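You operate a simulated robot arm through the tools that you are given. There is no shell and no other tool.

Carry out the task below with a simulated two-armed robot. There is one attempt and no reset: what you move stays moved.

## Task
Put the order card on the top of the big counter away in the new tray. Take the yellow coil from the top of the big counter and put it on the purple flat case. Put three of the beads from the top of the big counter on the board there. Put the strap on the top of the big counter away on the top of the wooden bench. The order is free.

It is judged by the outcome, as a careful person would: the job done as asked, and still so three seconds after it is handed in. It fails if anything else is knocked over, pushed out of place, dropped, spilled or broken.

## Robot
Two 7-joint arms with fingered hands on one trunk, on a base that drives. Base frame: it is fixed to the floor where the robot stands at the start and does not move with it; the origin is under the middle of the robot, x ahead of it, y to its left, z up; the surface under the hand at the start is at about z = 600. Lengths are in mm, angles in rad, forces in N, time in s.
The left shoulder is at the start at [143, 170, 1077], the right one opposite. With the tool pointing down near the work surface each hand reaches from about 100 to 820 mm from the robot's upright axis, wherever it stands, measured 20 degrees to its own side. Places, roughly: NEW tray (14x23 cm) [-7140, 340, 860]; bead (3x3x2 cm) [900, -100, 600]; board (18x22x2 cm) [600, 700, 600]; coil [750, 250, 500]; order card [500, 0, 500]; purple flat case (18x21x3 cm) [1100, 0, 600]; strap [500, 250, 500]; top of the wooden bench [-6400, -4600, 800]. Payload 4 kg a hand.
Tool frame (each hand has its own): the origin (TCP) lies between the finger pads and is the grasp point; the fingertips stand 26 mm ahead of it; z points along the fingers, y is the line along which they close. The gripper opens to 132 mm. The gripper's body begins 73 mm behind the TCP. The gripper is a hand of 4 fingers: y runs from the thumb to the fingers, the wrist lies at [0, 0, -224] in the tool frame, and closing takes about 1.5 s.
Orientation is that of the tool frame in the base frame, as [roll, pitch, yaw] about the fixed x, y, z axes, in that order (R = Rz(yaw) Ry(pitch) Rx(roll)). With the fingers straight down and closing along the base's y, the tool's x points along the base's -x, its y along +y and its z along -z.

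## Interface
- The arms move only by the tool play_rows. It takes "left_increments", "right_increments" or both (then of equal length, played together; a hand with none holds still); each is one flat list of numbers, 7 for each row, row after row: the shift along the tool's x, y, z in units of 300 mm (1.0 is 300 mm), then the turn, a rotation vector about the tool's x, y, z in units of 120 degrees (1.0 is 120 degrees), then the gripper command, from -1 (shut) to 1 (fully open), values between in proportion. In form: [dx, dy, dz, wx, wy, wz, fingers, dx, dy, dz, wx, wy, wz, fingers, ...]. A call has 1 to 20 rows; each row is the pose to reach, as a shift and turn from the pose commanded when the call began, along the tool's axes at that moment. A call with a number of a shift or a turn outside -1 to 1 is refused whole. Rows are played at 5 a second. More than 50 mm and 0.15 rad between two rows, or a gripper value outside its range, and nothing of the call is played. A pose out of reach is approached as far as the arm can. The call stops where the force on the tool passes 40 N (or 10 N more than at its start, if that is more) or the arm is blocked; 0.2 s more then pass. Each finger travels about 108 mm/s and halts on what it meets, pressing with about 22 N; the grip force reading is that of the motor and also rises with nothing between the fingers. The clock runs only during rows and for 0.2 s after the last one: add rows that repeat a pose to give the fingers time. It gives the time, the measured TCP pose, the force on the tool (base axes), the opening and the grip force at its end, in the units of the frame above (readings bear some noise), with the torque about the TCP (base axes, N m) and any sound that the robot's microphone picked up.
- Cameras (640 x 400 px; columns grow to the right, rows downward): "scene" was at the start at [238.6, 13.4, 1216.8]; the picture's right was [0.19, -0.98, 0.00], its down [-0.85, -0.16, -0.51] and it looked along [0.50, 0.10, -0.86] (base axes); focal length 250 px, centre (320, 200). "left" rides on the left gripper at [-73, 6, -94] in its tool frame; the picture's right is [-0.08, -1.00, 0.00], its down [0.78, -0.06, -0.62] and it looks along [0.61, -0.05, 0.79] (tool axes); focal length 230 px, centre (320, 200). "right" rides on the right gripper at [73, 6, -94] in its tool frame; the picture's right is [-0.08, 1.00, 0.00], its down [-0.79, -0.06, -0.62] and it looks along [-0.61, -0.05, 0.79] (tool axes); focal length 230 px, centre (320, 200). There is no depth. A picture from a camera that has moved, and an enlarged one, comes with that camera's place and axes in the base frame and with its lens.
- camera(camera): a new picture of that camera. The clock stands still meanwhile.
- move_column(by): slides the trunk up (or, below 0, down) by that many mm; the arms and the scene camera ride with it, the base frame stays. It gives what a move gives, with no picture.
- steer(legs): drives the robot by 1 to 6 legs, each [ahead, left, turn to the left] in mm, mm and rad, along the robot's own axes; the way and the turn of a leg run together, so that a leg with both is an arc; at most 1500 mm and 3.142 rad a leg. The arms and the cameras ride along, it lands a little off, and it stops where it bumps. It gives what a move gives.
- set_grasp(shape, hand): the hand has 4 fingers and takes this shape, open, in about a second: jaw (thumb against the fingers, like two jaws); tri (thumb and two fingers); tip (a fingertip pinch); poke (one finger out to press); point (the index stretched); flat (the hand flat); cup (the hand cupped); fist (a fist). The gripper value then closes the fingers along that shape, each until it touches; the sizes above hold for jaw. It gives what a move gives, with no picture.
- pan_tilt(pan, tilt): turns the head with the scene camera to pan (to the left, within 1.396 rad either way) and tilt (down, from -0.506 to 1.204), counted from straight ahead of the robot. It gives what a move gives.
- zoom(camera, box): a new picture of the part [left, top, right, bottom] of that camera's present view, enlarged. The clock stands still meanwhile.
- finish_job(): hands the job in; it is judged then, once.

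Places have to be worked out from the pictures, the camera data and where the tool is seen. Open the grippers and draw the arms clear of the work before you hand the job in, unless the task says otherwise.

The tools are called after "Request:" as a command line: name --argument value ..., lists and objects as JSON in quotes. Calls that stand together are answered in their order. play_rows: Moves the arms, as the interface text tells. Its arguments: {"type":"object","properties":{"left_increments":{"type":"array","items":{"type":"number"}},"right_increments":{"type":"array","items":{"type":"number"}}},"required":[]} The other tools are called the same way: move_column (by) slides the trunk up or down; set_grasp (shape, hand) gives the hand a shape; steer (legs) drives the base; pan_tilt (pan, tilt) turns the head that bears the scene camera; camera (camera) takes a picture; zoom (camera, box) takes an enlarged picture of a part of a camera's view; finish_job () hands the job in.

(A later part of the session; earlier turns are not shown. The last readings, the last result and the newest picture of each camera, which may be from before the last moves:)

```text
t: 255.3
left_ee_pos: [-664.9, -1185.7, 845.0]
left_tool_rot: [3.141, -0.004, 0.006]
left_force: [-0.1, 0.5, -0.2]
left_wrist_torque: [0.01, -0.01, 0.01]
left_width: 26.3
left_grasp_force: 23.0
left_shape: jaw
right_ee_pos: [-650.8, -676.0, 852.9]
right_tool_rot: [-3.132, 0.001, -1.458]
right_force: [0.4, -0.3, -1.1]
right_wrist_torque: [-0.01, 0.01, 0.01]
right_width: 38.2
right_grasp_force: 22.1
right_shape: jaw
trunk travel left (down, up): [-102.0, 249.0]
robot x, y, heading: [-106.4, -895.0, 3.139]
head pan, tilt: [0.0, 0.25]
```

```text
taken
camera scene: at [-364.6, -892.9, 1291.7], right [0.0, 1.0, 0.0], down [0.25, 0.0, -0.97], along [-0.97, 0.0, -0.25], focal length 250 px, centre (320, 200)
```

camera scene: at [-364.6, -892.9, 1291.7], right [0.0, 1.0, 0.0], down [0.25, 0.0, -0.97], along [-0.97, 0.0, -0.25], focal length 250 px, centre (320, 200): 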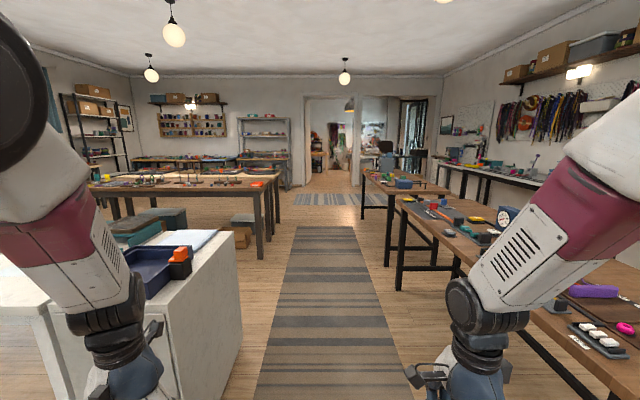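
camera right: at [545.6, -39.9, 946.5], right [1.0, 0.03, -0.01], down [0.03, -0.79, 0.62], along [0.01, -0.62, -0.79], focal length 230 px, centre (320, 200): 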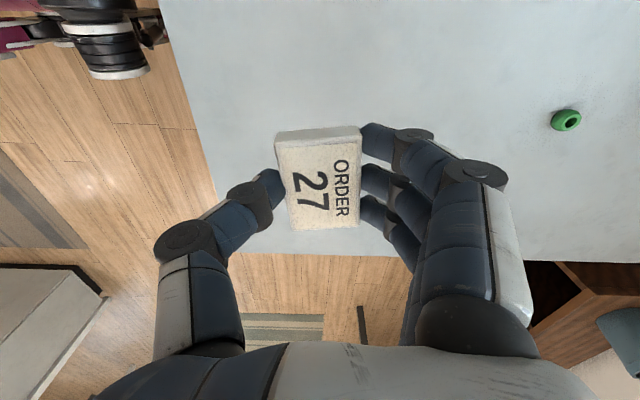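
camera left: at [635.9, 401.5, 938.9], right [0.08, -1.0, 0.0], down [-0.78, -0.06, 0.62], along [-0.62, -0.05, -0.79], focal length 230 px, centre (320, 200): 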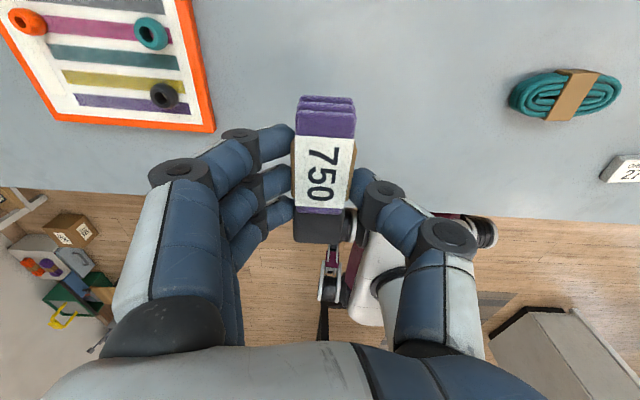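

A leg must be at most 1500 mm in total; I use 1400-mm legs.

Request:
steer --legs '[[1400, -15, 0], [1400, -15, 0], [1400, -15, 0]]'

Request:
camera --camera "scene"

Request:
pan_tilt --pan 0.9 --tilt 0.25

Request:
camera --camera "scene"

Request:
pan_tilt --pan -0.7 --tilt 0.25

Request:
camera --camera "scene"

```text
t: 275.4
left_ee_pos: [-4852.7, -1093.5, 846.0]
left_tool_rot: [3.142, -0.004, -0.007]
left_force: [-0.2, 0.4, -0.5]
left_wrist_torque: [-0.02, -0.01, -0.03]
left_width: 26.3
left_grasp_force: 21.2
left_shape: jaw
right_ee_pos: [-4831.7, -584.9, 852.0]
right_tool_rot: [-3.134, 0.0, -1.472]
right_force: [-0.5, -0.1, 0.2]
right_wrist_torque: [0.0, -0.02, -0.01]
right_width: 38.0
right_grasp_force: 22.2
right_shape: jaw
trunk travel left (down, up): [-102.0, 249.0]
robot x, y, heading: [-4289.2, -808.2, 3.132]
head pan, tilt: [0.0, 0.25]
```

```text
taken
camera scene: at [-4548.4, -806.0, 1291.6], right [0.01, 1.0, 0.0], down [0.25, 0.0, -0.97], along [-0.97, 0.01, -0.25], focal length 250 px, centre (320, 200)
```

scene: 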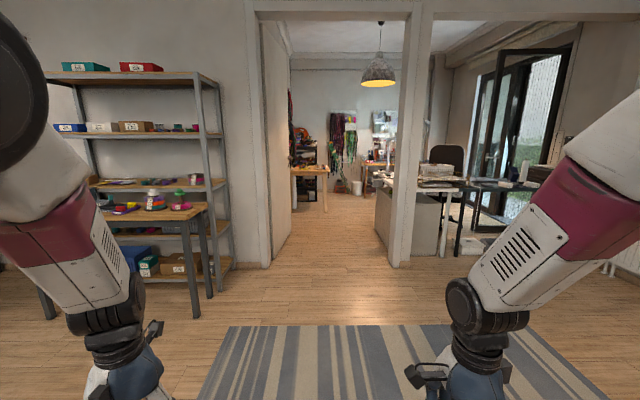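

```text
t: 276.6
left_ee_pos: [-4852.6, -1095.5, 845.2]
left_tool_rot: [3.14, -0.004, -0.008]
left_force: [-0.1, 0.4, -1.3]
left_wrist_torque: [-0.03, -0.03, -0.02]
left_width: 26.1
left_grasp_force: 21.8
left_shape: jaw
right_ee_pos: [-4831.7, -584.2, 852.4]
right_tool_rot: [-3.134, 0.0, -1.471]
right_force: [1.0, 0.5, 0.4]
right_wrist_torque: [-0.02, 0.03, 0.0]
right_width: 38.0
right_grasp_force: 22.0
right_shape: jaw
trunk travel left (down, up): [-102.0, 249.0]
robot x, y, heading: [-4284.0, -806.9, 3.131]
head pan, tilt: [0.901, 0.25]
```

```text
taken
camera scene: at [-4513.9, -879.6, 1291.6], right [-0.78, 0.63, 0.0], down [0.16, 0.19, -0.97], along [-0.61, -0.75, -0.25], focal length 250 px, centre (320, 200)
```

scene: 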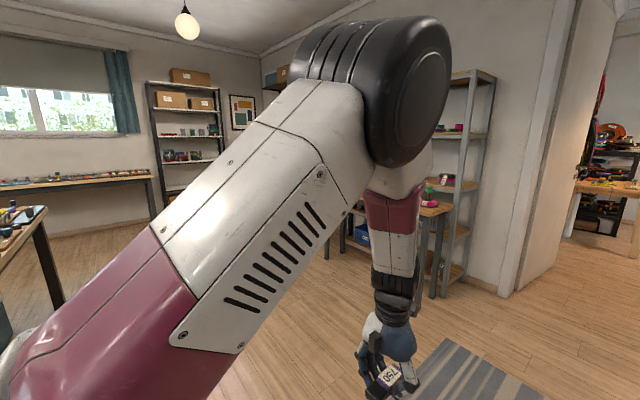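

```text
t: 278.2
left_ee_pos: [-4852.6, -1094.7, 844.7]
left_tool_rot: [-3.142, -0.005, -0.008]
left_force: [-0.1, -0.2, -1.0]
left_wrist_torque: [-0.01, 0.0, -0.01]
left_width: 26.3
left_grasp_force: 22.3
left_shape: jaw
right_ee_pos: [-4831.3, -584.7, 851.6]
right_tool_rot: [-3.133, -0.001, -1.47]
right_force: [0.5, 0.1, -0.6]
right_wrist_torque: [0.03, 0.03, 0.0]
right_width: 38.1
right_grasp_force: 22.4
right_shape: jaw
trunk travel left (down, up): [-102.0, 249.0]
robot x, y, heading: [-4288.2, -812.7, 3.131]
head pan, tilt: [-0.7, 0.25]
```

```text
taken
camera scene: at [-4525.6, -746.2, 1291.6], right [0.65, 0.76, 0.0], down [0.19, -0.16, -0.97], along [-0.73, 0.63, -0.25], focal length 250 px, centre (320, 200)
```

scene: 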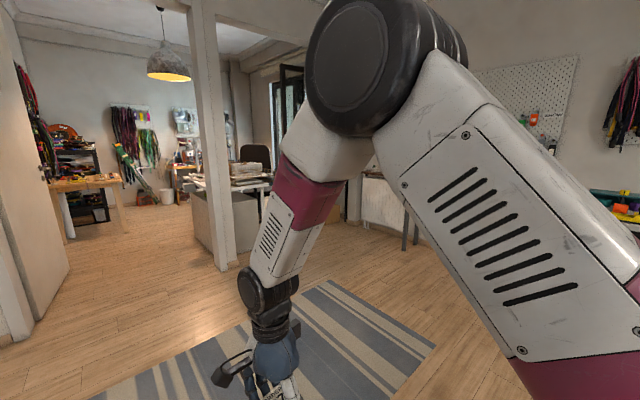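

I'm at (-4289, -808). I zoom on the desk in the opening where the tray should be.

Request:
pan_tilt --pan -0.35 --tilt 0.2

Request:
camera --camera "scene"

Request:
zoom --camera "scene" --box '[240, 120, 440, 260]'

```text
t: 279.1
left_ee_pos: [-4853.2, -1093.2, 846.1]
left_tool_rot: [3.141, -0.004, -0.007]
left_force: [0.2, 0.1, -1.1]
left_wrist_torque: [0.0, 0.0, 0.0]
left_width: 26.4
left_grasp_force: 21.9
left_shape: jaw
right_ee_pos: [-4830.7, -584.0, 852.3]
right_tool_rot: [-3.132, 0.001, -1.47]
right_force: [-1.0, 0.4, -0.3]
right_wrist_torque: [0.02, -0.01, 0.01]
right_width: 38.4
right_grasp_force: 21.9
right_shape: jaw
trunk travel left (down, up): [-102.0, 249.0]
robot x, y, heading: [-4290.6, -811.4, 3.129]
head pan, tilt: [-0.351, 0.201]
```

```text
taken
camera scene: at [-4542.0, -774.0, 1296.2], right [0.36, 0.93, 0.0], down [0.19, -0.07, -0.98], along [-0.92, 0.35, -0.2], focal length 250 px, centre (320, 200)
```

scene: 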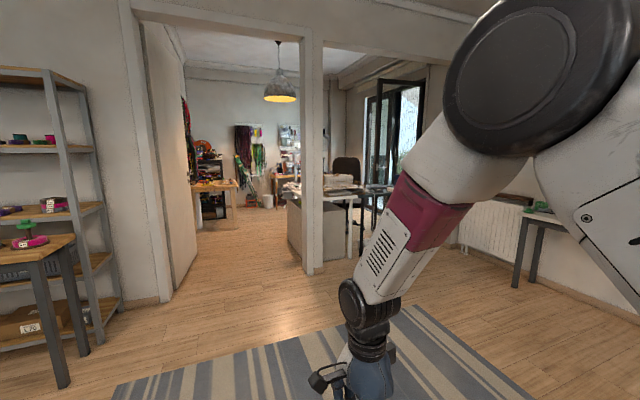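

```text
2.86 times, centred on (340, 190) of scene
camera zoom: at [-4542.0, -774.0, 1296.2], right [0.36, 0.93, 0.0], down [0.19, -0.07, -0.98], along [-0.92, 0.35, -0.2], focal length 714 px, centre (263, 229)
```

zoom: 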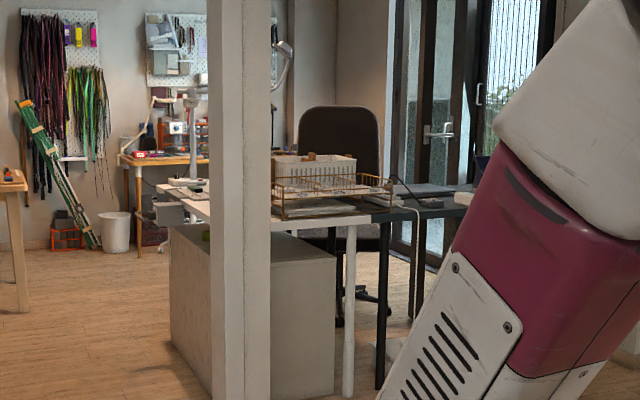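

The desk with wire trays is just beyond the opening. I drive ahead past the table's end, then diagonally toward (-6050, 340).

Request:
steer --legs '[[700, 0, 0.012], [530, -575, 0], [530, -575, 0]]'

Request:
pan_tilt --pan 0.0 --tilt 0.45

Request:
camera --camera "scene"

Request:
zoom --camera "scene" --box '[220, 90, 420, 230]'

```text
t: 293.2
left_ee_pos: [-6602.4, 47.9, 844.8]
left_tool_rot: [3.141, -0.003, 0.016]
left_force: [0.5, -0.4, -0.1]
left_wrist_torque: [-0.03, -0.02, 0.0]
left_width: 26.2
left_grasp_force: 22.0
left_shape: jaw
right_ee_pos: [-6592.7, 557.3, 851.6]
right_tool_rot: [-3.132, 0.001, -1.449]
right_force: [-0.2, 0.4, -0.4]
right_wrist_torque: [0.01, -0.02, 0.06]
right_width: 38.4
right_grasp_force: 22.2
right_shape: jaw
trunk travel left (down, up): [-102.0, 249.0]
robot x, y, heading: [-6046.7, 343.3, -3.132]
head pan, tilt: [-0.351, 0.201]
```

```text
t: 294.0
left_ee_pos: [-6601.9, 47.0, 845.9]
left_tool_rot: [3.14, -0.003, 0.016]
left_force: [1.3, -0.1, -0.9]
left_wrist_torque: [0.03, -0.01, -0.01]
left_width: 26.3
left_grasp_force: 22.1
left_shape: jaw
right_ee_pos: [-6592.7, 557.7, 852.2]
right_tool_rot: [-3.133, 0.001, -1.449]
right_force: [0.2, 0.6, -0.7]
right_wrist_torque: [0.03, 0.01, 0.02]
right_width: 38.2
right_grasp_force: 22.5
right_shape: jaw
trunk travel left (down, up): [-102.0, 249.0]
robot x, y, heading: [-6045.8, 346.3, -3.128]
head pan, tilt: [0.0, 0.45]
```

```text
taken
camera scene: at [-6302.9, 343.0, 1273.0], right [-0.01, 1.0, 0.0], down [0.43, 0.0, -0.9], along [-0.9, -0.01, -0.43], focal length 250 px, centre (320, 200)
```

scene: 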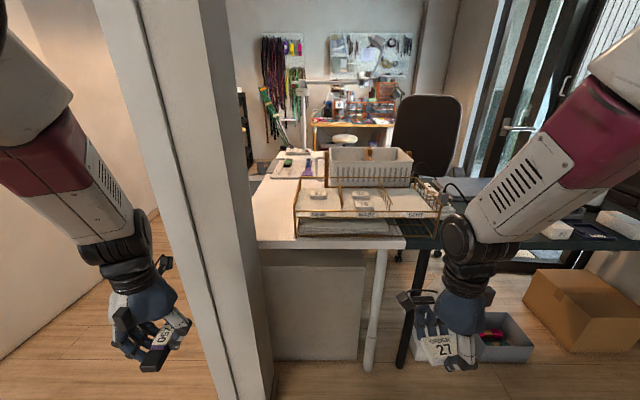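

```text
2.86 times, centred on (320, 160) of scene
camera zoom: at [-6302.9, 343.0, 1273.0], right [-0.01, 1.0, 0.0], down [0.43, 0.0, -0.9], along [-0.9, -0.01, -0.43], focal length 714 px, centre (320, 314)
```

zoom: 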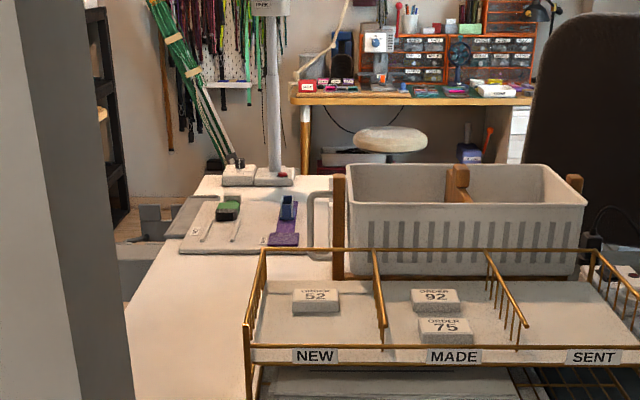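

The rack has compartments NEW, MADE, SENT; NEW (with card 52 in it) is in front of me at about [-7140, 330]. The wall post is close on my left, so I look at its exact outline and the desk's front.

Request:
pan_tilt --pan 0.3 --tilt 0.75

Request:
camera --camera "scene"

Request:
pan_tilt --pan -0.1 --tilt 0.75

Request:
camera --camera "scene"

```text
t: 294.8
left_ee_pos: [-6601.3, 46.8, 845.9]
left_tool_rot: [-3.141, -0.003, 0.016]
left_force: [-0.3, 0.6, 0.2]
left_wrist_torque: [0.02, -0.02, -0.03]
left_width: 26.1
left_grasp_force: 21.4
left_shape: jaw
right_ee_pos: [-6593.2, 558.1, 850.8]
right_tool_rot: [-3.13, 0.0, -1.448]
right_force: [-0.4, 0.3, -0.6]
right_wrist_torque: [-0.01, 0.01, 0.0]
right_width: 38.2
right_grasp_force: 22.0
right_shape: jaw
trunk travel left (down, up): [-102.0, 249.0]
robot x, y, heading: [-6045.2, 344.0, -3.136]
head pan, tilt: [0.3, 0.75]
```

```text
taken
camera scene: at [-6290.0, 318.6, 1246.6], right [-0.3, 0.95, 0.0], down [0.65, 0.21, -0.73], along [-0.7, -0.22, -0.68], focal length 250 px, centre (320, 200)
```

scene: 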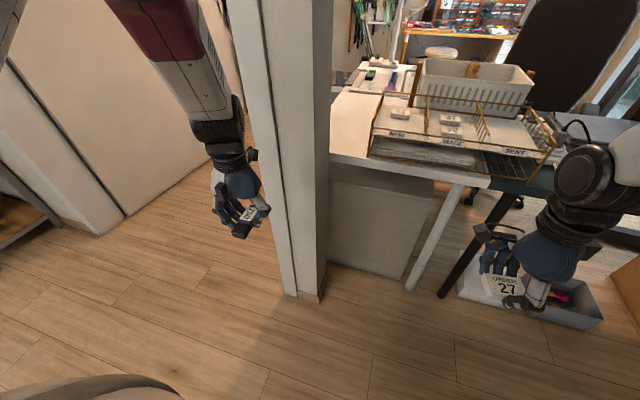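

```text
t: 295.7
left_ee_pos: [-6601.6, 46.1, 845.4]
left_tool_rot: [3.14, -0.004, 0.015]
left_force: [0.1, -0.7, -1.0]
left_wrist_torque: [0.0, 0.02, 0.01]
left_width: 26.2
left_grasp_force: 21.8
left_shape: jaw
right_ee_pos: [-6591.7, 558.0, 852.4]
right_tool_rot: [-3.133, 0.002, -1.449]
right_force: [-0.4, 0.1, 0.6]
right_wrist_torque: [0.01, 0.02, 0.02]
right_width: 38.2
right_grasp_force: 22.1
right_shape: jaw
trunk travel left (down, up): [-102.0, 249.0]
robot x, y, heading: [-6046.8, 346.3, -3.128]
head pan, tilt: [-0.099, 0.75]
```

```text
taken
camera scene: at [-6293.6, 351.2, 1246.5], right [0.09, 1.0, 0.0], down [0.68, -0.06, -0.73], along [-0.73, 0.06, -0.68], focal length 250 px, centre (320, 200)
```

scene: 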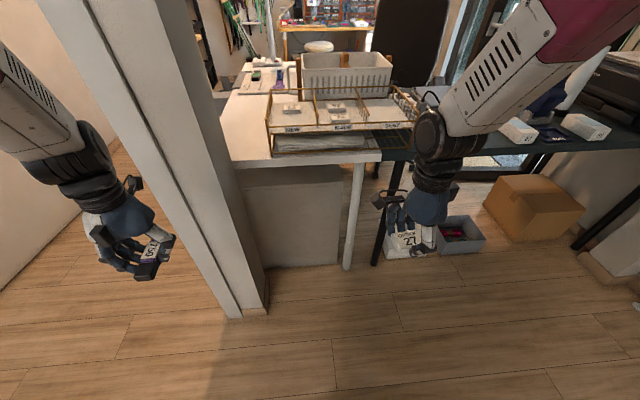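

Post: x≈-7050…-6830, y≈-26…140; desk edge x≈-7010. I'll approach from the north-east, facing about 40° south of west, so the post stays clear. First I raise the right hand (card) to z ≈ 1000 and tuck the left hand (strap) closer.

Request:
play_rows --left_increments '[0.07, 0.015, -0.02, 0, 0, 0, -1, 0.14, 0.03, -0.04, 0, 0, 0, -1, 0.21, 0.045, -0.07, 0, 0, 0, -1, 0.29, 0.06, -0.1, 0, 0, 0, -1, 0.37, 0.075, -0.13, 0, 0, 0, -1, 0.44, 0.09, -0.16, 0, 0, 0, -1, 0.52, 0.105, -0.183, 0, 0, 0, -1, 0.585, 0.12, -0.183, 0, 0, 0, -1, 0.585, 0.12, -0.183, 0, 0, 0, -1]' --right_increments '[0, 0, -0.06, 0, 0, 0, -1, 0, 0, -0.12, 0, 0, 0, -1, 0, 0, -0.19, 0, 0, 0, -1, 0, 0, -0.26, 0, 0, 0, -1, 0, 0, -0.33, 0, 0, 0, -1, 0, 0, -0.4, 0, 0, 0, -1, 0, 0, -0.45, 0, 0, 0, -1, 0, 0, -0.493, 0, 0, 0, -1, 0, 0, -0.493, 0, 0, 0, -1]'

Request:
camera --camera "scene"

Request:
camera --camera "left"

```text
t: 297.7
left_ee_pos: [-6427.1, 13.7, 894.0]
left_tool_rot: [-3.078, 0.003, 0.049]
left_force: [0.0, -0.6, -1.3]
left_wrist_torque: [0.02, 0.0, -0.01]
left_width: 26.1
left_grasp_force: 22.2
left_shape: jaw
left hand out of reach, approached as far as the arm can: row 7, 8, 9
right_ee_pos: [-6594.3, 558.1, 1000.2]
right_tool_rot: [-3.131, -0.001, -1.449]
right_force: [0.2, -1.2, -0.4]
right_wrist_torque: [0.01, -0.03, -0.02]
right_width: 38.4
right_grasp_force: 21.8
right_shape: jaw
trunk travel left (down, up): [-102.0, 249.0]
robot x, y, heading: [-6047.0, 343.4, -3.132]
head pan, tilt: [-0.099, 0.75]
```

```text
taken
camera scene: at [-6293.9, 351.3, 1246.4], right [0.09, 1.0, 0.0], down [0.68, -0.06, -0.73], along [-0.73, 0.07, -0.68], focal length 250 px, centre (320, 200)
```

scene: 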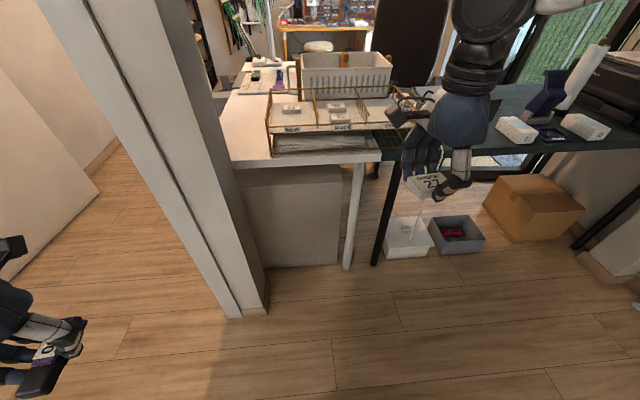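

```text
taken
camera left: at [-6498.4, -3.2, 986.5], right [-0.13, 0.99, 0.06], down [0.78, 0.06, 0.62], along [0.61, 0.13, -0.78], focal length 230 px, centre (320, 200)
```

left: 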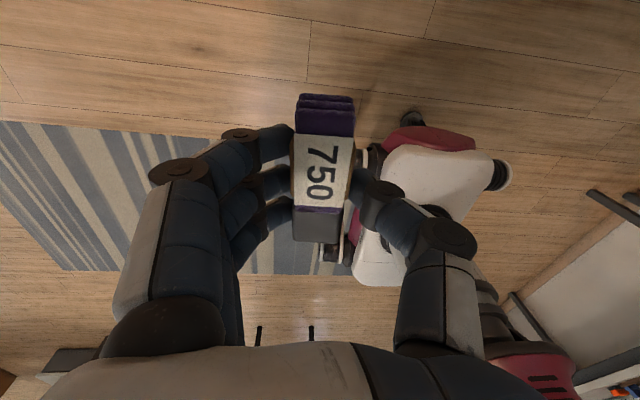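

The strap is held near the body now. I turn 40° to the left here on open floor, then strafe right (north-west) clear of the post.

Request:
steer --legs '[[0, 0, 0.688], [0, -515, 0]]'

Request:
pan_tilt --pan 0.0 --tilt 0.6

Request:
camera --camera "scene"

```text
t: 304.5
left_ee_pos: [-6459.4, 239.4, 891.8]
left_tool_rot: [-3.081, -0.006, 0.734]
left_force: [0.6, 0.3, -0.4]
left_wrist_torque: [0.01, -0.03, -0.06]
left_width: 26.4
left_grasp_force: 21.7
left_shape: jaw
right_ee_pos: [-6935.1, 555.9, 999.8]
right_tool_rot: [-3.133, 0.0, -0.764]
right_force: [0.5, -0.1, -0.3]
right_wrist_torque: [0.01, -0.02, -0.02]
right_width: 37.9
right_grasp_force: 22.0
right_shape: jaw
trunk travel left (down, up): [-102.0, 249.0]
robot x, y, heading: [-6374.0, 739.3, -2.445]
head pan, tilt: [-0.099, 0.75]
```

```text
t: 305.2
left_ee_pos: [-6458.4, 240.8, 891.8]
left_tool_rot: [-3.074, -0.005, 0.74]
left_force: [0.1, -0.6, -0.2]
left_wrist_torque: [0.02, -0.01, -0.01]
left_width: 26.2
left_grasp_force: 22.5
left_shape: jaw
right_ee_pos: [-6933.6, 556.7, 999.7]
right_tool_rot: [-3.132, 0.001, -0.765]
right_force: [0.0, -0.5, 0.2]
right_wrist_torque: [-0.03, 0.0, -0.03]
right_width: 38.0
right_grasp_force: 21.9
right_shape: jaw
trunk travel left (down, up): [-102.0, 249.0]
robot x, y, heading: [-6370.4, 735.4, -2.45]
head pan, tilt: [0.0, 0.6]
```

```text
taken
camera scene: at [-6569.8, 576.3, 1259.4], right [-0.64, 0.77, 0.0], down [0.43, 0.36, -0.82], along [-0.63, -0.53, -0.57], focal length 250 px, centre (320, 200)
```

scene: 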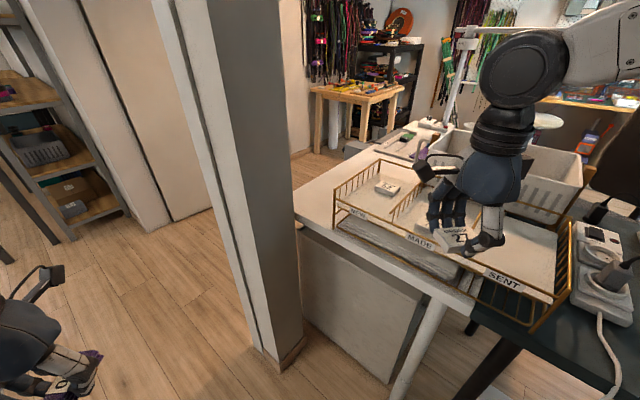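

The NEW compartment is x≈-7249…-7010, y≈257…405; card 52 lies at [-7180, 319]. There is free room in front at about [-7084, 331]. I drive 230 mm ahead (card at z≈970, well above the rack).

Request:
steer --legs '[[230, 0, 0]]'

Request:
camera --camera "scene"

Request:
camera --camera "right"

```text
t: 307.0
left_ee_pos: [-6632.3, 93.5, 890.6]
left_tool_rot: [-3.074, -0.008, 0.74]
left_force: [-0.1, -0.6, -1.1]
left_wrist_torque: [0.02, -0.02, -0.02]
left_width: 26.1
left_grasp_force: 22.2
left_shape: jaw
right_ee_pos: [-7109.9, 409.7, 999.7]
right_tool_rot: [-3.132, 0.0, -0.762]
right_force: [0.1, 0.0, -0.1]
right_wrist_torque: [-0.01, 0.01, 0.0]
right_width: 38.1
right_grasp_force: 21.6
right_shape: jaw
trunk travel left (down, up): [-102.0, 249.0]
robot x, y, heading: [-6550.4, 592.6, -2.45]
head pan, tilt: [0.0, 0.6]
```

```text
taken
camera scene: at [-6745.2, 429.9, 1259.4], right [-0.64, 0.77, 0.0], down [0.43, 0.36, -0.82], along [-0.63, -0.53, -0.57], focal length 250 px, centre (320, 200)
```

scene: 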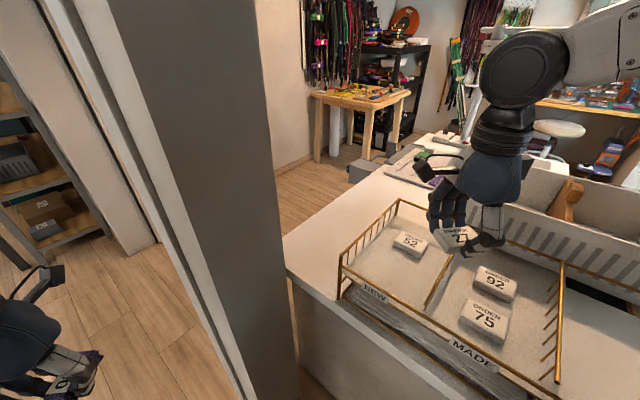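

```text
taken
camera right: at [-7060.2, 354.5, 1094.3], right [-0.75, -0.67, -0.01], down [-0.53, 0.58, 0.62], along [-0.41, 0.46, -0.79], focal length 230 px, centre (320, 200)
```

right: 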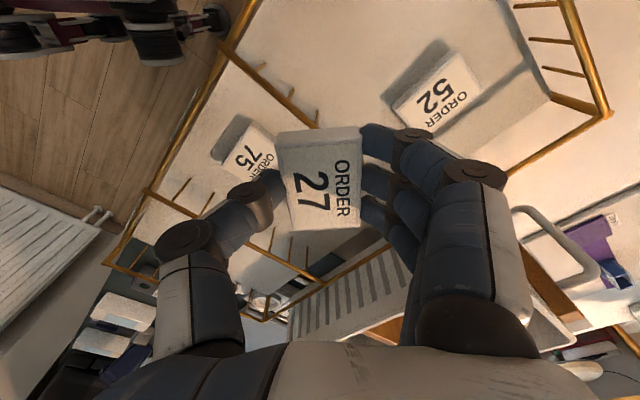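

Clear view: NEW is x≈-7265…-7018, y≈257…410, card 52 at [-7181, 327]. I move the card over the free front part, [-7088, 332], turning the hand so its jaw closes along y.

Request:
play_rows --right_increments '[0.03, 0.018, 0, 0, 0, -0.05, -1, 0.06, 0.036, 0, 0, 0, -0.1, -1, 0.09, 0.054, 0, 0, 0, -0.15, -1, 0.12, 0.072, 0.02, 0, 0, -0.2, -1, 0.15, 0.09, 0.04, 0, 0, -0.25, -1, 0.18, 0.106, 0.07, 0, 0, -0.3, -1, 0.21, 0.122, 0.1, 0, 0, -0.34, -1, 0.232, 0.137, 0.133, 0, 0, -0.365, -1, 0.232, 0.137, 0.133, 0, 0, -0.365, -1]'

Request:
camera --camera "scene"

Request:
camera --camera "right"

```text
t: 309.0
left_ee_pos: [-6632.9, 95.5, 891.0]
left_tool_rot: [-3.071, -0.006, 0.741]
left_force: [0.5, 0.3, -1.1]
left_wrist_torque: [0.03, 0.0, -0.03]
left_width: 26.0
left_grasp_force: 21.8
left_shape: jaw
right_ee_pos: [-7085.4, 330.9, 960.7]
right_tool_rot: [-3.137, -0.004, 0.002]
right_force: [-0.1, -0.4, 0.0]
right_wrist_torque: [0.02, -0.05, 0.02]
right_width: 38.0
right_grasp_force: 21.9
right_shape: jaw
trunk travel left (down, up): [-102.0, 249.0]
robot x, y, heading: [-6552.3, 595.3, -2.452]
head pan, tilt: [0.0, 0.6]
```

```text
taken
camera scene: at [-6744.8, 430.4, 1259.5], right [-0.64, 0.77, 0.0], down [0.43, 0.36, -0.83], along [-0.63, -0.53, -0.56], focal length 250 px, centre (320, 200)
```

scene: 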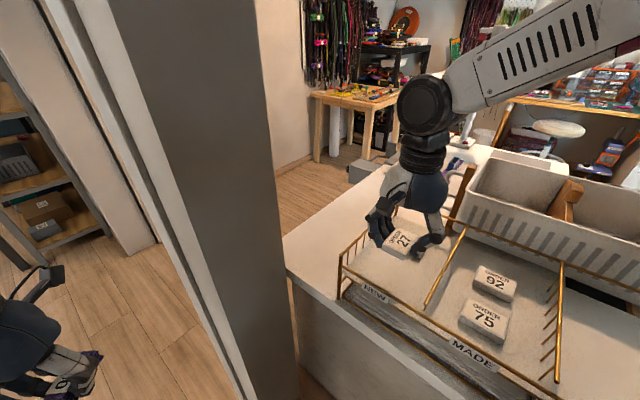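

```text
taken
camera right: at [-7013.0, 326.2, 1054.3], right [-0.08, -1.0, -0.01], down [-0.79, 0.06, 0.61], along [-0.61, 0.05, -0.79], focal length 230 px, centre (320, 200)
```

right: 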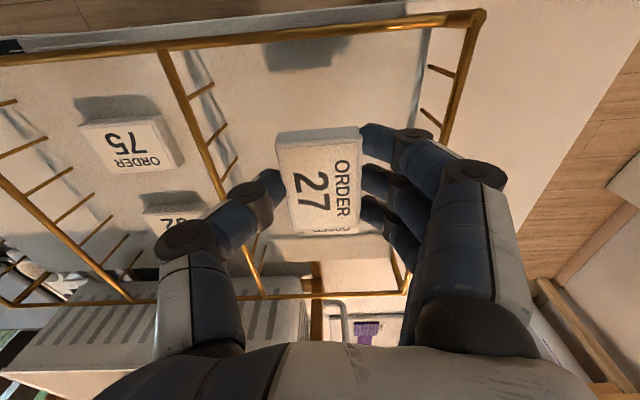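

Centred in NEW with ~35 mm finger clearance on each side, in front of card 52. I lower to z ≈ 900.

Request:
play_rows --right_increments '[0, 0, 0.05, 0, 0, 0, -1, 0, 0, 0.1, 0, 0, 0, -1, 0, 0, 0.14, 0, 0, 0, -1, 0, 0, 0.175, 0, 0, 0, -1, 0, 0, 0.2, 0, 0, 0, -1, 0, 0, 0.2, 0, 0, 0, -1]'

Request:
camera --camera "right"

Request:
zoom --camera "scene" --box '[300, 160, 520, 320]'

```text
t: 310.4
left_ee_pos: [-6633.8, 94.0, 891.3]
left_tool_rot: [-3.073, -0.004, 0.739]
left_force: [-0.2, 0.7, -1.1]
left_wrist_torque: [0.0, 0.02, 0.03]
left_width: 25.8
left_grasp_force: 21.8
left_shape: jaw
right_ee_pos: [-7086.9, 333.0, 899.4]
right_tool_rot: [-3.135, -0.006, 0.002]
right_force: [-0.1, 0.4, 0.0]
right_wrist_torque: [-0.01, 0.03, 0.0]
right_width: 38.1
right_grasp_force: 21.7
right_shape: jaw
trunk travel left (down, up): [-102.0, 249.0]
robot x, y, heading: [-6549.6, 591.3, -2.447]
head pan, tilt: [0.0, 0.6]
```

```text
taken
camera right: at [-7012.6, 326.6, 994.0], right [-0.08, -1.0, -0.01], down [-0.79, 0.06, 0.61], along [-0.61, 0.05, -0.79], focal length 230 px, centre (320, 200)
```

right: 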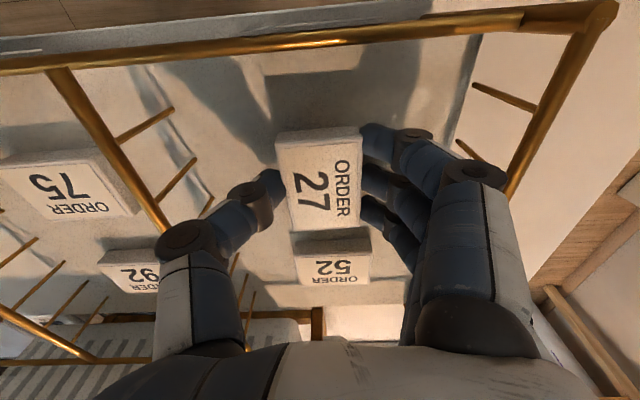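

```text
2.50 times, centred on (410, 240) of scene
camera zoom: at [-6744.8, 430.3, 1259.5], right [-0.64, 0.77, 0.0], down [0.43, 0.36, -0.83], along [-0.63, -0.53, -0.56], focal length 625 px, centre (95, 100)
```

zoom: 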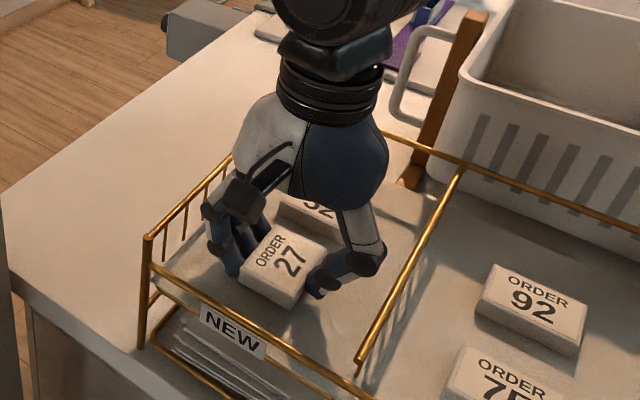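

In the compartment, just in front of card 52. I lower in small steps until contact.

Request:
play_rows --right_increments '[0, 0, 0.0067, 0, 0, 0, -1, 0, 0, 0.0133, 0, 0, 0, -1, 0, 0, 0.0167, 0, 0, 0, -1, 0, 0, 0.02, 0, 0, 0, -1, 0, 0, 0.0233, 0, 0, 0, -1, 0, 0, 0.0267, 0, 0, 0, -1, 0, 0, 0.03, 0, 0, 0, -1, 0, 0, 0.03, 0, 0, 0, -1]'

Request:
camera --camera "right"

```text
t: 312.2
left_ee_pos: [-6632.8, 94.8, 891.3]
left_tool_rot: [-3.072, -0.004, 0.74]
left_force: [-0.1, -0.5, -0.8]
left_wrist_torque: [0.01, 0.04, -0.02]
left_width: 26.2
left_grasp_force: 22.4
left_shape: jaw
right_ee_pos: [-7086.1, 331.5, 891.7]
right_tool_rot: [-3.139, -0.005, 0.002]
right_force: [0.2, 1.2, 7.1]
right_wrist_torque: [-0.17, 0.04, 0.0]
right_width: 38.2
right_grasp_force: 21.9
right_shape: jaw
trunk travel left (down, up): [-102.0, 249.0]
robot x, y, heading: [-6552.2, 591.1, -2.449]
head pan, tilt: [0.0, 0.6]
```

```text
taken
camera right: at [-7012.8, 326.6, 986.5], right [-0.08, -1.0, 0.0], down [-0.79, 0.06, 0.61], along [-0.61, 0.05, -0.79], focal length 230 px, centre (320, 200)
```

right: 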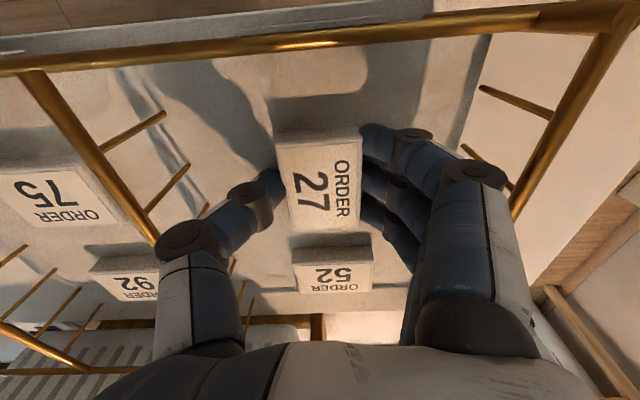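

Contact (7 N) at z 891.7: the card is at the tray floor. I ease off slightly and open gradually.

Request:
play_rows --right_increments '[0, 0, -0.002, 0, 0, 0, -1, 0, 0, -0.002, 0, 0, 0, -0.42, 0, 0, -0.002, 0, 0, 0, -0.36, 0, 0, -0.002, 0, 0, 0, -0.3, 0, 0, -0.002, 0, 0, 0, -0.22, 0, 0, -0.002, 0, 0, 0, -0.14, 0, 0, -0.002, 0, 0, 0, -0.1, 0, 0, -0.002, 0, 0, 0, -0.1]'

Request:
camera --camera "right"

Request:
zoom --camera "scene" --box '[300, 160, 520, 320]'

```text
t: 314.0
left_ee_pos: [-6633.4, 96.4, 891.1]
left_tool_rot: [-3.072, -0.006, 0.74]
left_force: [-0.4, -1.1, -0.6]
left_wrist_torque: [0.0, 0.0, -0.01]
left_width: 26.3
left_grasp_force: 22.0
left_shape: jaw
right_ee_pos: [-7086.5, 331.2, 890.6]
right_tool_rot: [-3.136, -0.004, 0.002]
right_force: [-0.4, 2.4, 4.4]
right_wrist_torque: [-0.12, 0.01, 0.01]
right_width: 57.3
right_grasp_force: 0.0
right_shape: jaw
trunk travel left (down, up): [-102.0, 249.0]
robot x, y, heading: [-6550.1, 595.5, -2.448]
head pan, tilt: [0.0, 0.6]
```

```text
taken
camera right: at [-7012.8, 326.9, 986.5], right [-0.08, -1.0, -0.01], down [-0.79, 0.06, 0.61], along [-0.61, 0.05, -0.79], focal length 230 px, centre (320, 200)
```

right: 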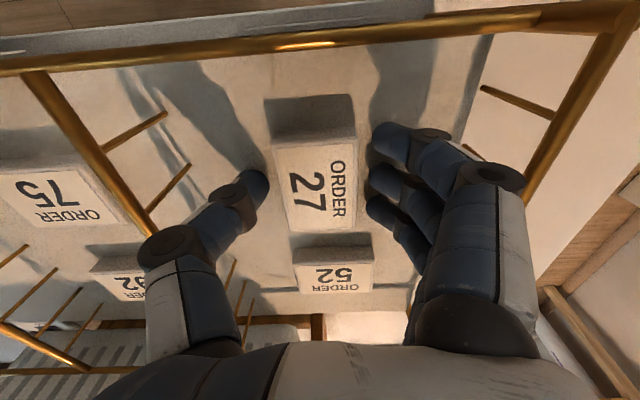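

```text
2.50 times, centred on (410, 240) of scene
camera zoom: at [-6744.5, 430.6, 1259.5], right [-0.64, 0.77, 0.0], down [0.43, 0.36, -0.83], along [-0.63, -0.53, -0.56], focal length 625 px, centre (95, 100)
```

zoom: 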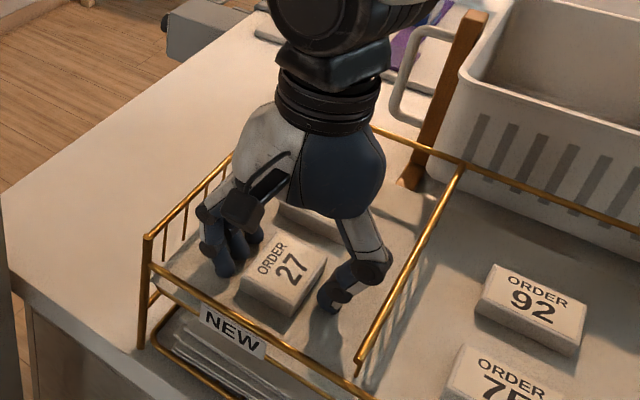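

The card is released. The reading shows a light contact still; I zoom to see how the card lies.

Request:
zoom --camera "right" --box '[220, 70, 440, 260]'

Request:
zoom --camera "scene" --box '[365, 210, 455, 280]'

```text
2.11 times, centred on (330, 165) of right
camera zoom: at [-7012.8, 326.9, 986.5], right [-0.08, -1.0, -0.01], down [-0.79, 0.06, 0.61], along [-0.61, 0.05, -0.79], focal length 484 px, centre (299, 274)
```

zoom: 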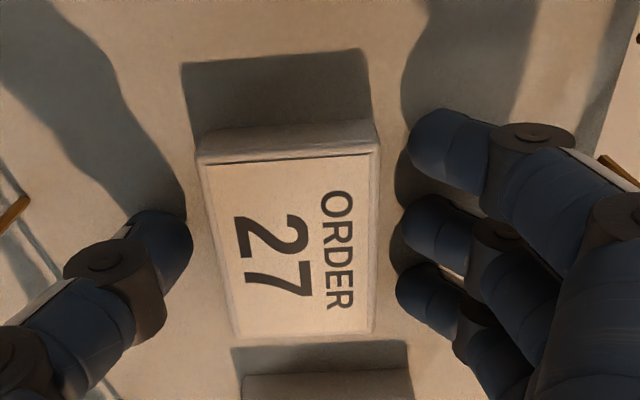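

```text
5.71 times, centred on (410, 245) of scene
camera zoom: at [-6744.5, 430.6, 1259.5], right [-0.64, 0.77, 0.0], down [0.43, 0.36, -0.83], along [-0.63, -0.53, -0.56], focal length 1429 px, centre (-194, -57)
```

zoom: 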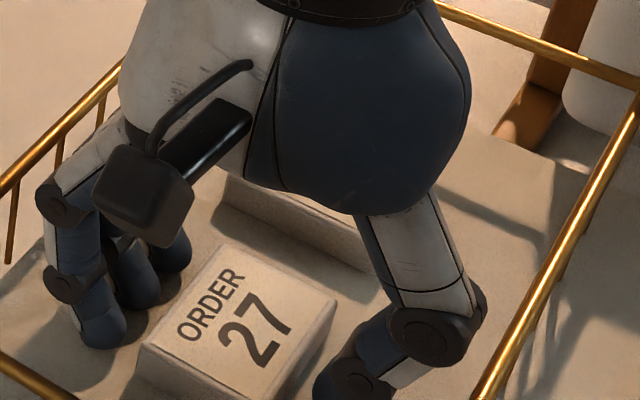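

The card lies flat in the NEW tray in front of card 52. I raise the hand straight up out of the rack.

Request:
play_rows --right_increments '[0, 0, -0.02, 0, 0, 0, -0.1, 0, 0, -0.06, 0, 0, 0, -0.1, 0, 0, -0.12, 0, 0, 0, -0.1, 0, 0, -0.2, 0, 0, 0, -0.1, 0, 0, -0.28, 0, 0, 0, -0.1, 0, 0, -0.37, 0, 0, 0, -0.1, 0, 0, -0.37, 0, 0, 0, -0.1]'

Request:
camera --camera "right"

Request:
zoom --camera "scene" --box '[300, 160, 520, 320]'

```text
t: 315.6
left_ee_pos: [-6632.8, 93.8, 891.3]
left_tool_rot: [-3.073, -0.008, 0.741]
left_force: [-0.3, 0.8, -0.5]
left_wrist_torque: [-0.01, 0.0, 0.01]
left_width: 26.2
left_grasp_force: 22.8
left_shape: jaw
right_ee_pos: [-7086.8, 332.1, 1002.6]
right_tool_rot: [-3.134, -0.005, 0.002]
right_force: [0.2, 0.6, 0.4]
right_wrist_torque: [0.03, 0.0, -0.02]
right_width: 58.5
right_grasp_force: 0.0
right_shape: jaw
trunk travel left (down, up): [-102.0, 249.0]
robot x, y, heading: [-6551.7, 594.6, -2.448]
head pan, tilt: [0.0, 0.6]
```

```text
taken
camera right: at [-7013.4, 326.1, 1097.0], right [-0.08, -1.0, -0.01], down [-0.79, 0.06, 0.61], along [-0.61, 0.05, -0.79], focal length 230 px, centre (320, 200)
```

right: 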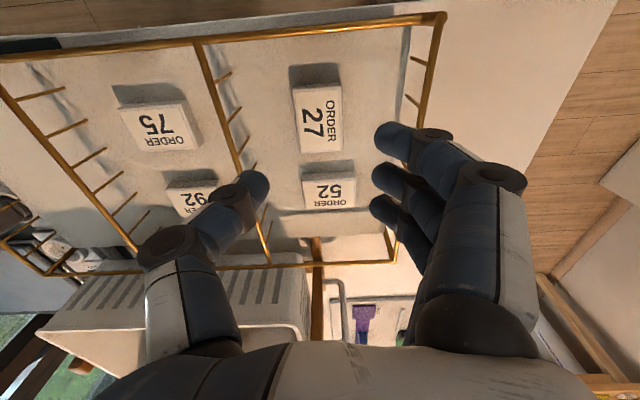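

```text
2.50 times, centred on (410, 240) of scene
camera zoom: at [-6744.8, 429.8, 1259.3], right [-0.64, 0.77, 0.0], down [0.43, 0.36, -0.82], along [-0.63, -0.53, -0.57], focal length 625 px, centre (95, 100)
```

zoom: 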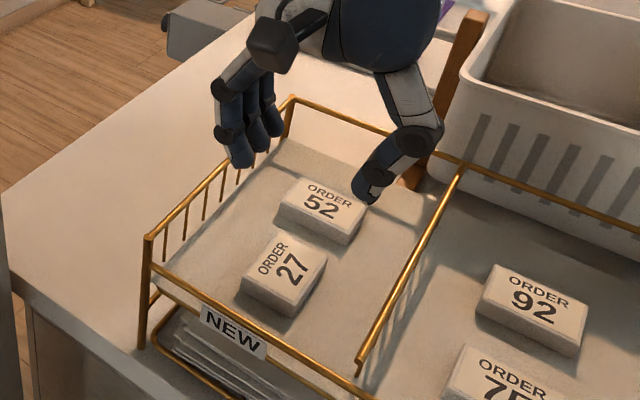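

Card done. I back away from the rack the way I came and turn to face south.

Request:
steer --legs '[[-230, 0, 0], [0, 515, 0], [0, 0, 0.879], [0, 600, 0]]'

Request:
pan_tilt --pan 0.0 --tilt 0.3

Request:
camera --camera "scene"

```text
t: 329.6
left_ee_pos: [-5108.1, -33.3, 891.1]
left_tool_rot: [-3.07, -0.007, 1.623]
left_force: [1.6, -0.2, -1.3]
left_wrist_torque: [0.02, 0.02, -0.03]
left_width: 25.9
left_grasp_force: 21.7
left_shape: jaw
right_ee_pos: [-5579.4, -232.6, 1002.9]
right_tool_rot: [-3.136, -0.004, 0.885]
right_force: [0.0, -0.3, 0.2]
right_wrist_torque: [0.01, 0.03, -0.02]
right_width: 58.5
right_grasp_force: 0.1
right_shape: jaw
trunk travel left (down, up): [-102.0, 249.0]
robot x, y, heading: [-5440.6, 346.6, -1.564]
head pan, tilt: [0.0, 0.6]
```

```text
t: 330.4
left_ee_pos: [-5107.3, -32.5, 892.3]
left_tool_rot: [-3.071, -0.006, 1.626]
left_force: [-0.4, -0.5, -0.5]
left_wrist_torque: [0.02, -0.02, 0.0]
left_width: 26.0
left_grasp_force: 22.0
left_shape: jaw
right_ee_pos: [-5579.5, -235.0, 1003.2]
right_tool_rot: [-3.136, -0.006, 0.885]
right_force: [0.0, 0.2, 0.1]
right_wrist_torque: [-0.02, -0.01, 0.0]
right_width: 58.7
right_grasp_force: 0.0
right_shape: jaw
trunk travel left (down, up): [-102.0, 249.0]
robot x, y, heading: [-5438.3, 343.8, -1.562]
head pan, tilt: [0.0, 0.3]
```

```text
taken
camera scene: at [-5437.6, 88.8, 1286.8], right [-1.0, -0.01, 0.0], down [0.0, 0.3, -0.96], along [0.01, -0.95, -0.3], focal length 250 px, centre (320, 200)
```

scene: 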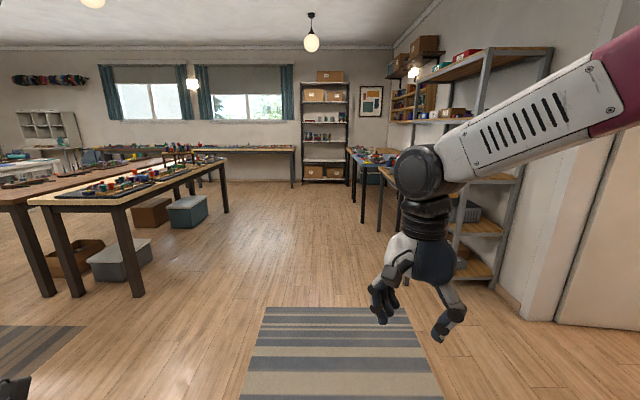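

Open floor leads south. The bench should be near column 374, row 150; I zoom there.

Request:
zoom --camera "scene" --box '[320, 110, 440, 230]'

Request:
zoom --camera "scene" --box '[150, 100, 400, 260]'

```text
3.33 times, centred on (380, 170) of scene
camera zoom: at [-5437.6, 88.8, 1286.8], right [-1.0, -0.01, 0.0], down [0.0, 0.3, -0.96], along [0.01, -0.95, -0.3], focal length 834 px, centre (120, 300)
```

zoom: 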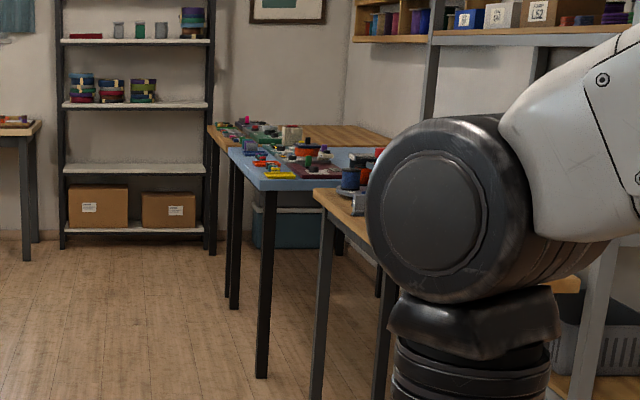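

```text
2.50 times, centred on (275, 180) of scene
camera zoom: at [-5437.6, 88.8, 1286.8], right [-1.0, -0.01, 0.0], down [0.0, 0.3, -0.96], along [0.01, -0.95, -0.3], focal length 625 px, centre (432, 250)
```

zoom: 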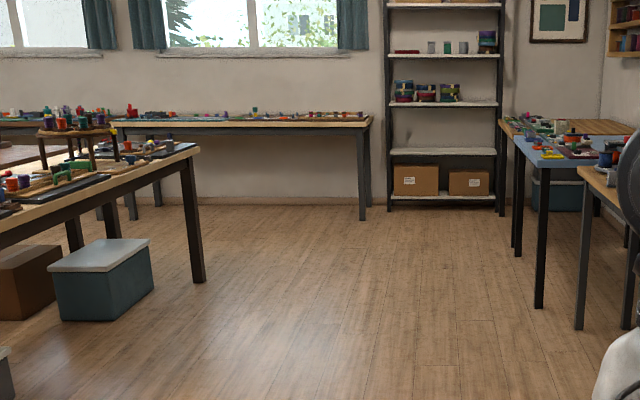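

The wooden bench stands at the west wall beyond the blue table: front edge x≈-5965, y≈-5070…-3930. I drive south along x≈-5250 and turn to face it.

Request:
steer --legs '[[0, 0, -0.009], [1400, 70, 0], [1400, 70, 0], [1400, 60, 0], [640, 0, 0], [0, 0, -1.571]]'

Request:
pan_tilt --pan 0.0 --tilt 0.5

Request:
camera --camera "scene"

```text
t: 357.8
left_ee_pos: [-5678.3, -4809.4, 891.7]
left_tool_rot: [-3.073, -0.005, 0.032]
left_force: [-0.1, 0.6, -0.6]
left_wrist_torque: [0.04, 0.0, -0.04]
left_width: 25.9
left_grasp_force: 21.6
left_shape: jaw
right_ee_pos: [-5869.1, -4333.9, 1002.5]
right_tool_rot: [-3.137, -0.006, -0.705]
right_force: [-0.4, 0.4, -0.3]
right_wrist_torque: [0.0, -0.02, -0.01]
right_width: 58.6
right_grasp_force: 0.0
right_shape: jaw
trunk travel left (down, up): [-102.0, 249.0]
robot x, y, heading: [-5291.3, -4483.7, 3.126]
head pan, tilt: [0.0, 0.3]
```

```text
t: 358.5
left_ee_pos: [-5678.7, -4809.7, 891.4]
left_tool_rot: [-3.07, -0.006, 0.032]
left_force: [1.1, 0.3, -0.1]
left_wrist_torque: [0.02, 0.02, 0.0]
left_width: 26.1
left_grasp_force: 22.4
left_shape: jaw
right_ee_pos: [-5869.5, -4333.3, 1002.0]
right_tool_rot: [-3.136, -0.006, -0.705]
right_force: [-0.6, 0.1, 0.3]
right_wrist_torque: [-0.01, -0.01, -0.01]
right_width: 58.7
right_grasp_force: 0.0
right_shape: jaw
trunk travel left (down, up): [-102.0, 249.0]
robot x, y, heading: [-5290.5, -4489.5, 3.133]
head pan, tilt: [0.0, 0.499]
```

```text
taken
camera scene: at [-5548.3, -4482.6, 1268.6], right [0.01, 1.0, 0.0], down [0.48, -0.01, -0.88], along [-0.88, 0.01, -0.48], focal length 250 px, centre (320, 200)
```

scene: 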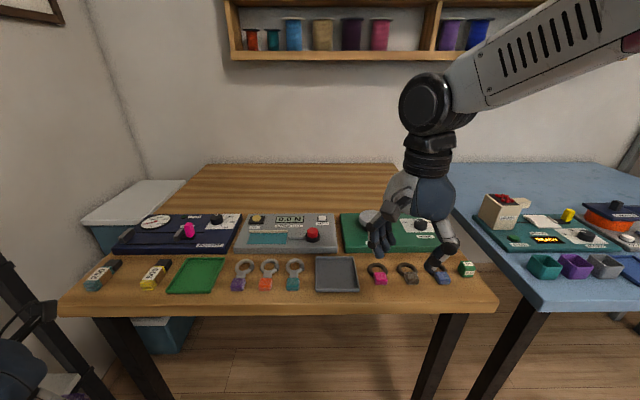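

The bench top has two similar labelled straps at its left front. I zoom in to see free spots.

Request:
zoom --camera "scene" --box '[50, 150, 350, 330]'

Request:
zoom --camera "scene" --box '[50, 220, 250, 330]'

Request:
zoom --camera "scene" --box '[300, 200, 500, 330]'

```text
2.13 times, centred on (200, 240) of scene
camera zoom: at [-5548.3, -4482.6, 1268.6], right [0.01, 1.0, 0.0], down [0.48, -0.01, -0.88], along [-0.88, 0.01, -0.48], focal length 534 px, centre (576, 115)
```

zoom: 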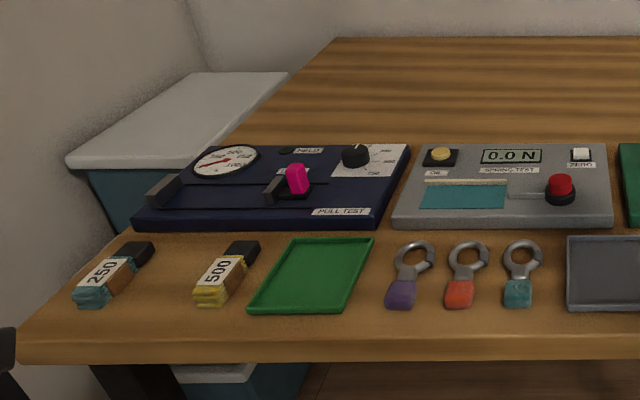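

```text
3.20 times, centred on (150, 275) of scene
camera zoom: at [-5548.3, -4482.6, 1268.6], right [0.01, 1.0, 0.0], down [0.48, -0.01, -0.88], along [-0.88, 0.01, -0.48], focal length 800 px, centre (864, -40)
```

zoom: 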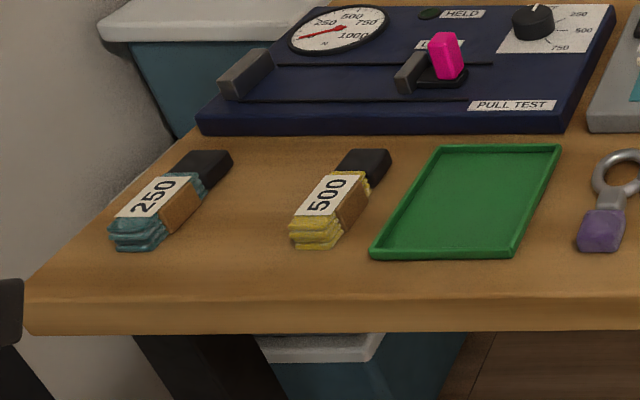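

```text
3.08 times, centred on (400, 265) of scene
camera zoom: at [-5548.3, -4482.6, 1268.6], right [0.01, 1.0, 0.0], down [0.48, -0.01, -0.88], along [-0.88, 0.01, -0.48], focal length 770 px, centre (74, 0)
```

zoom: 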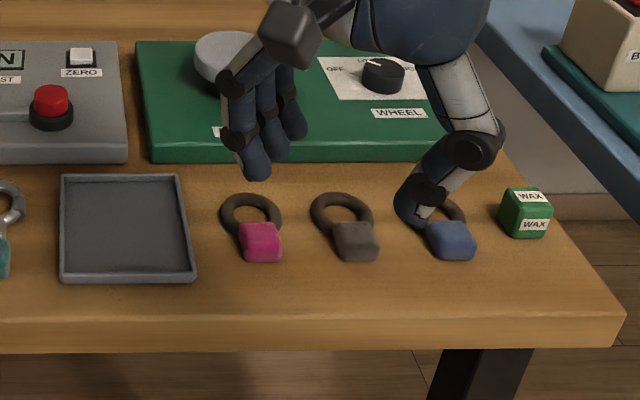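

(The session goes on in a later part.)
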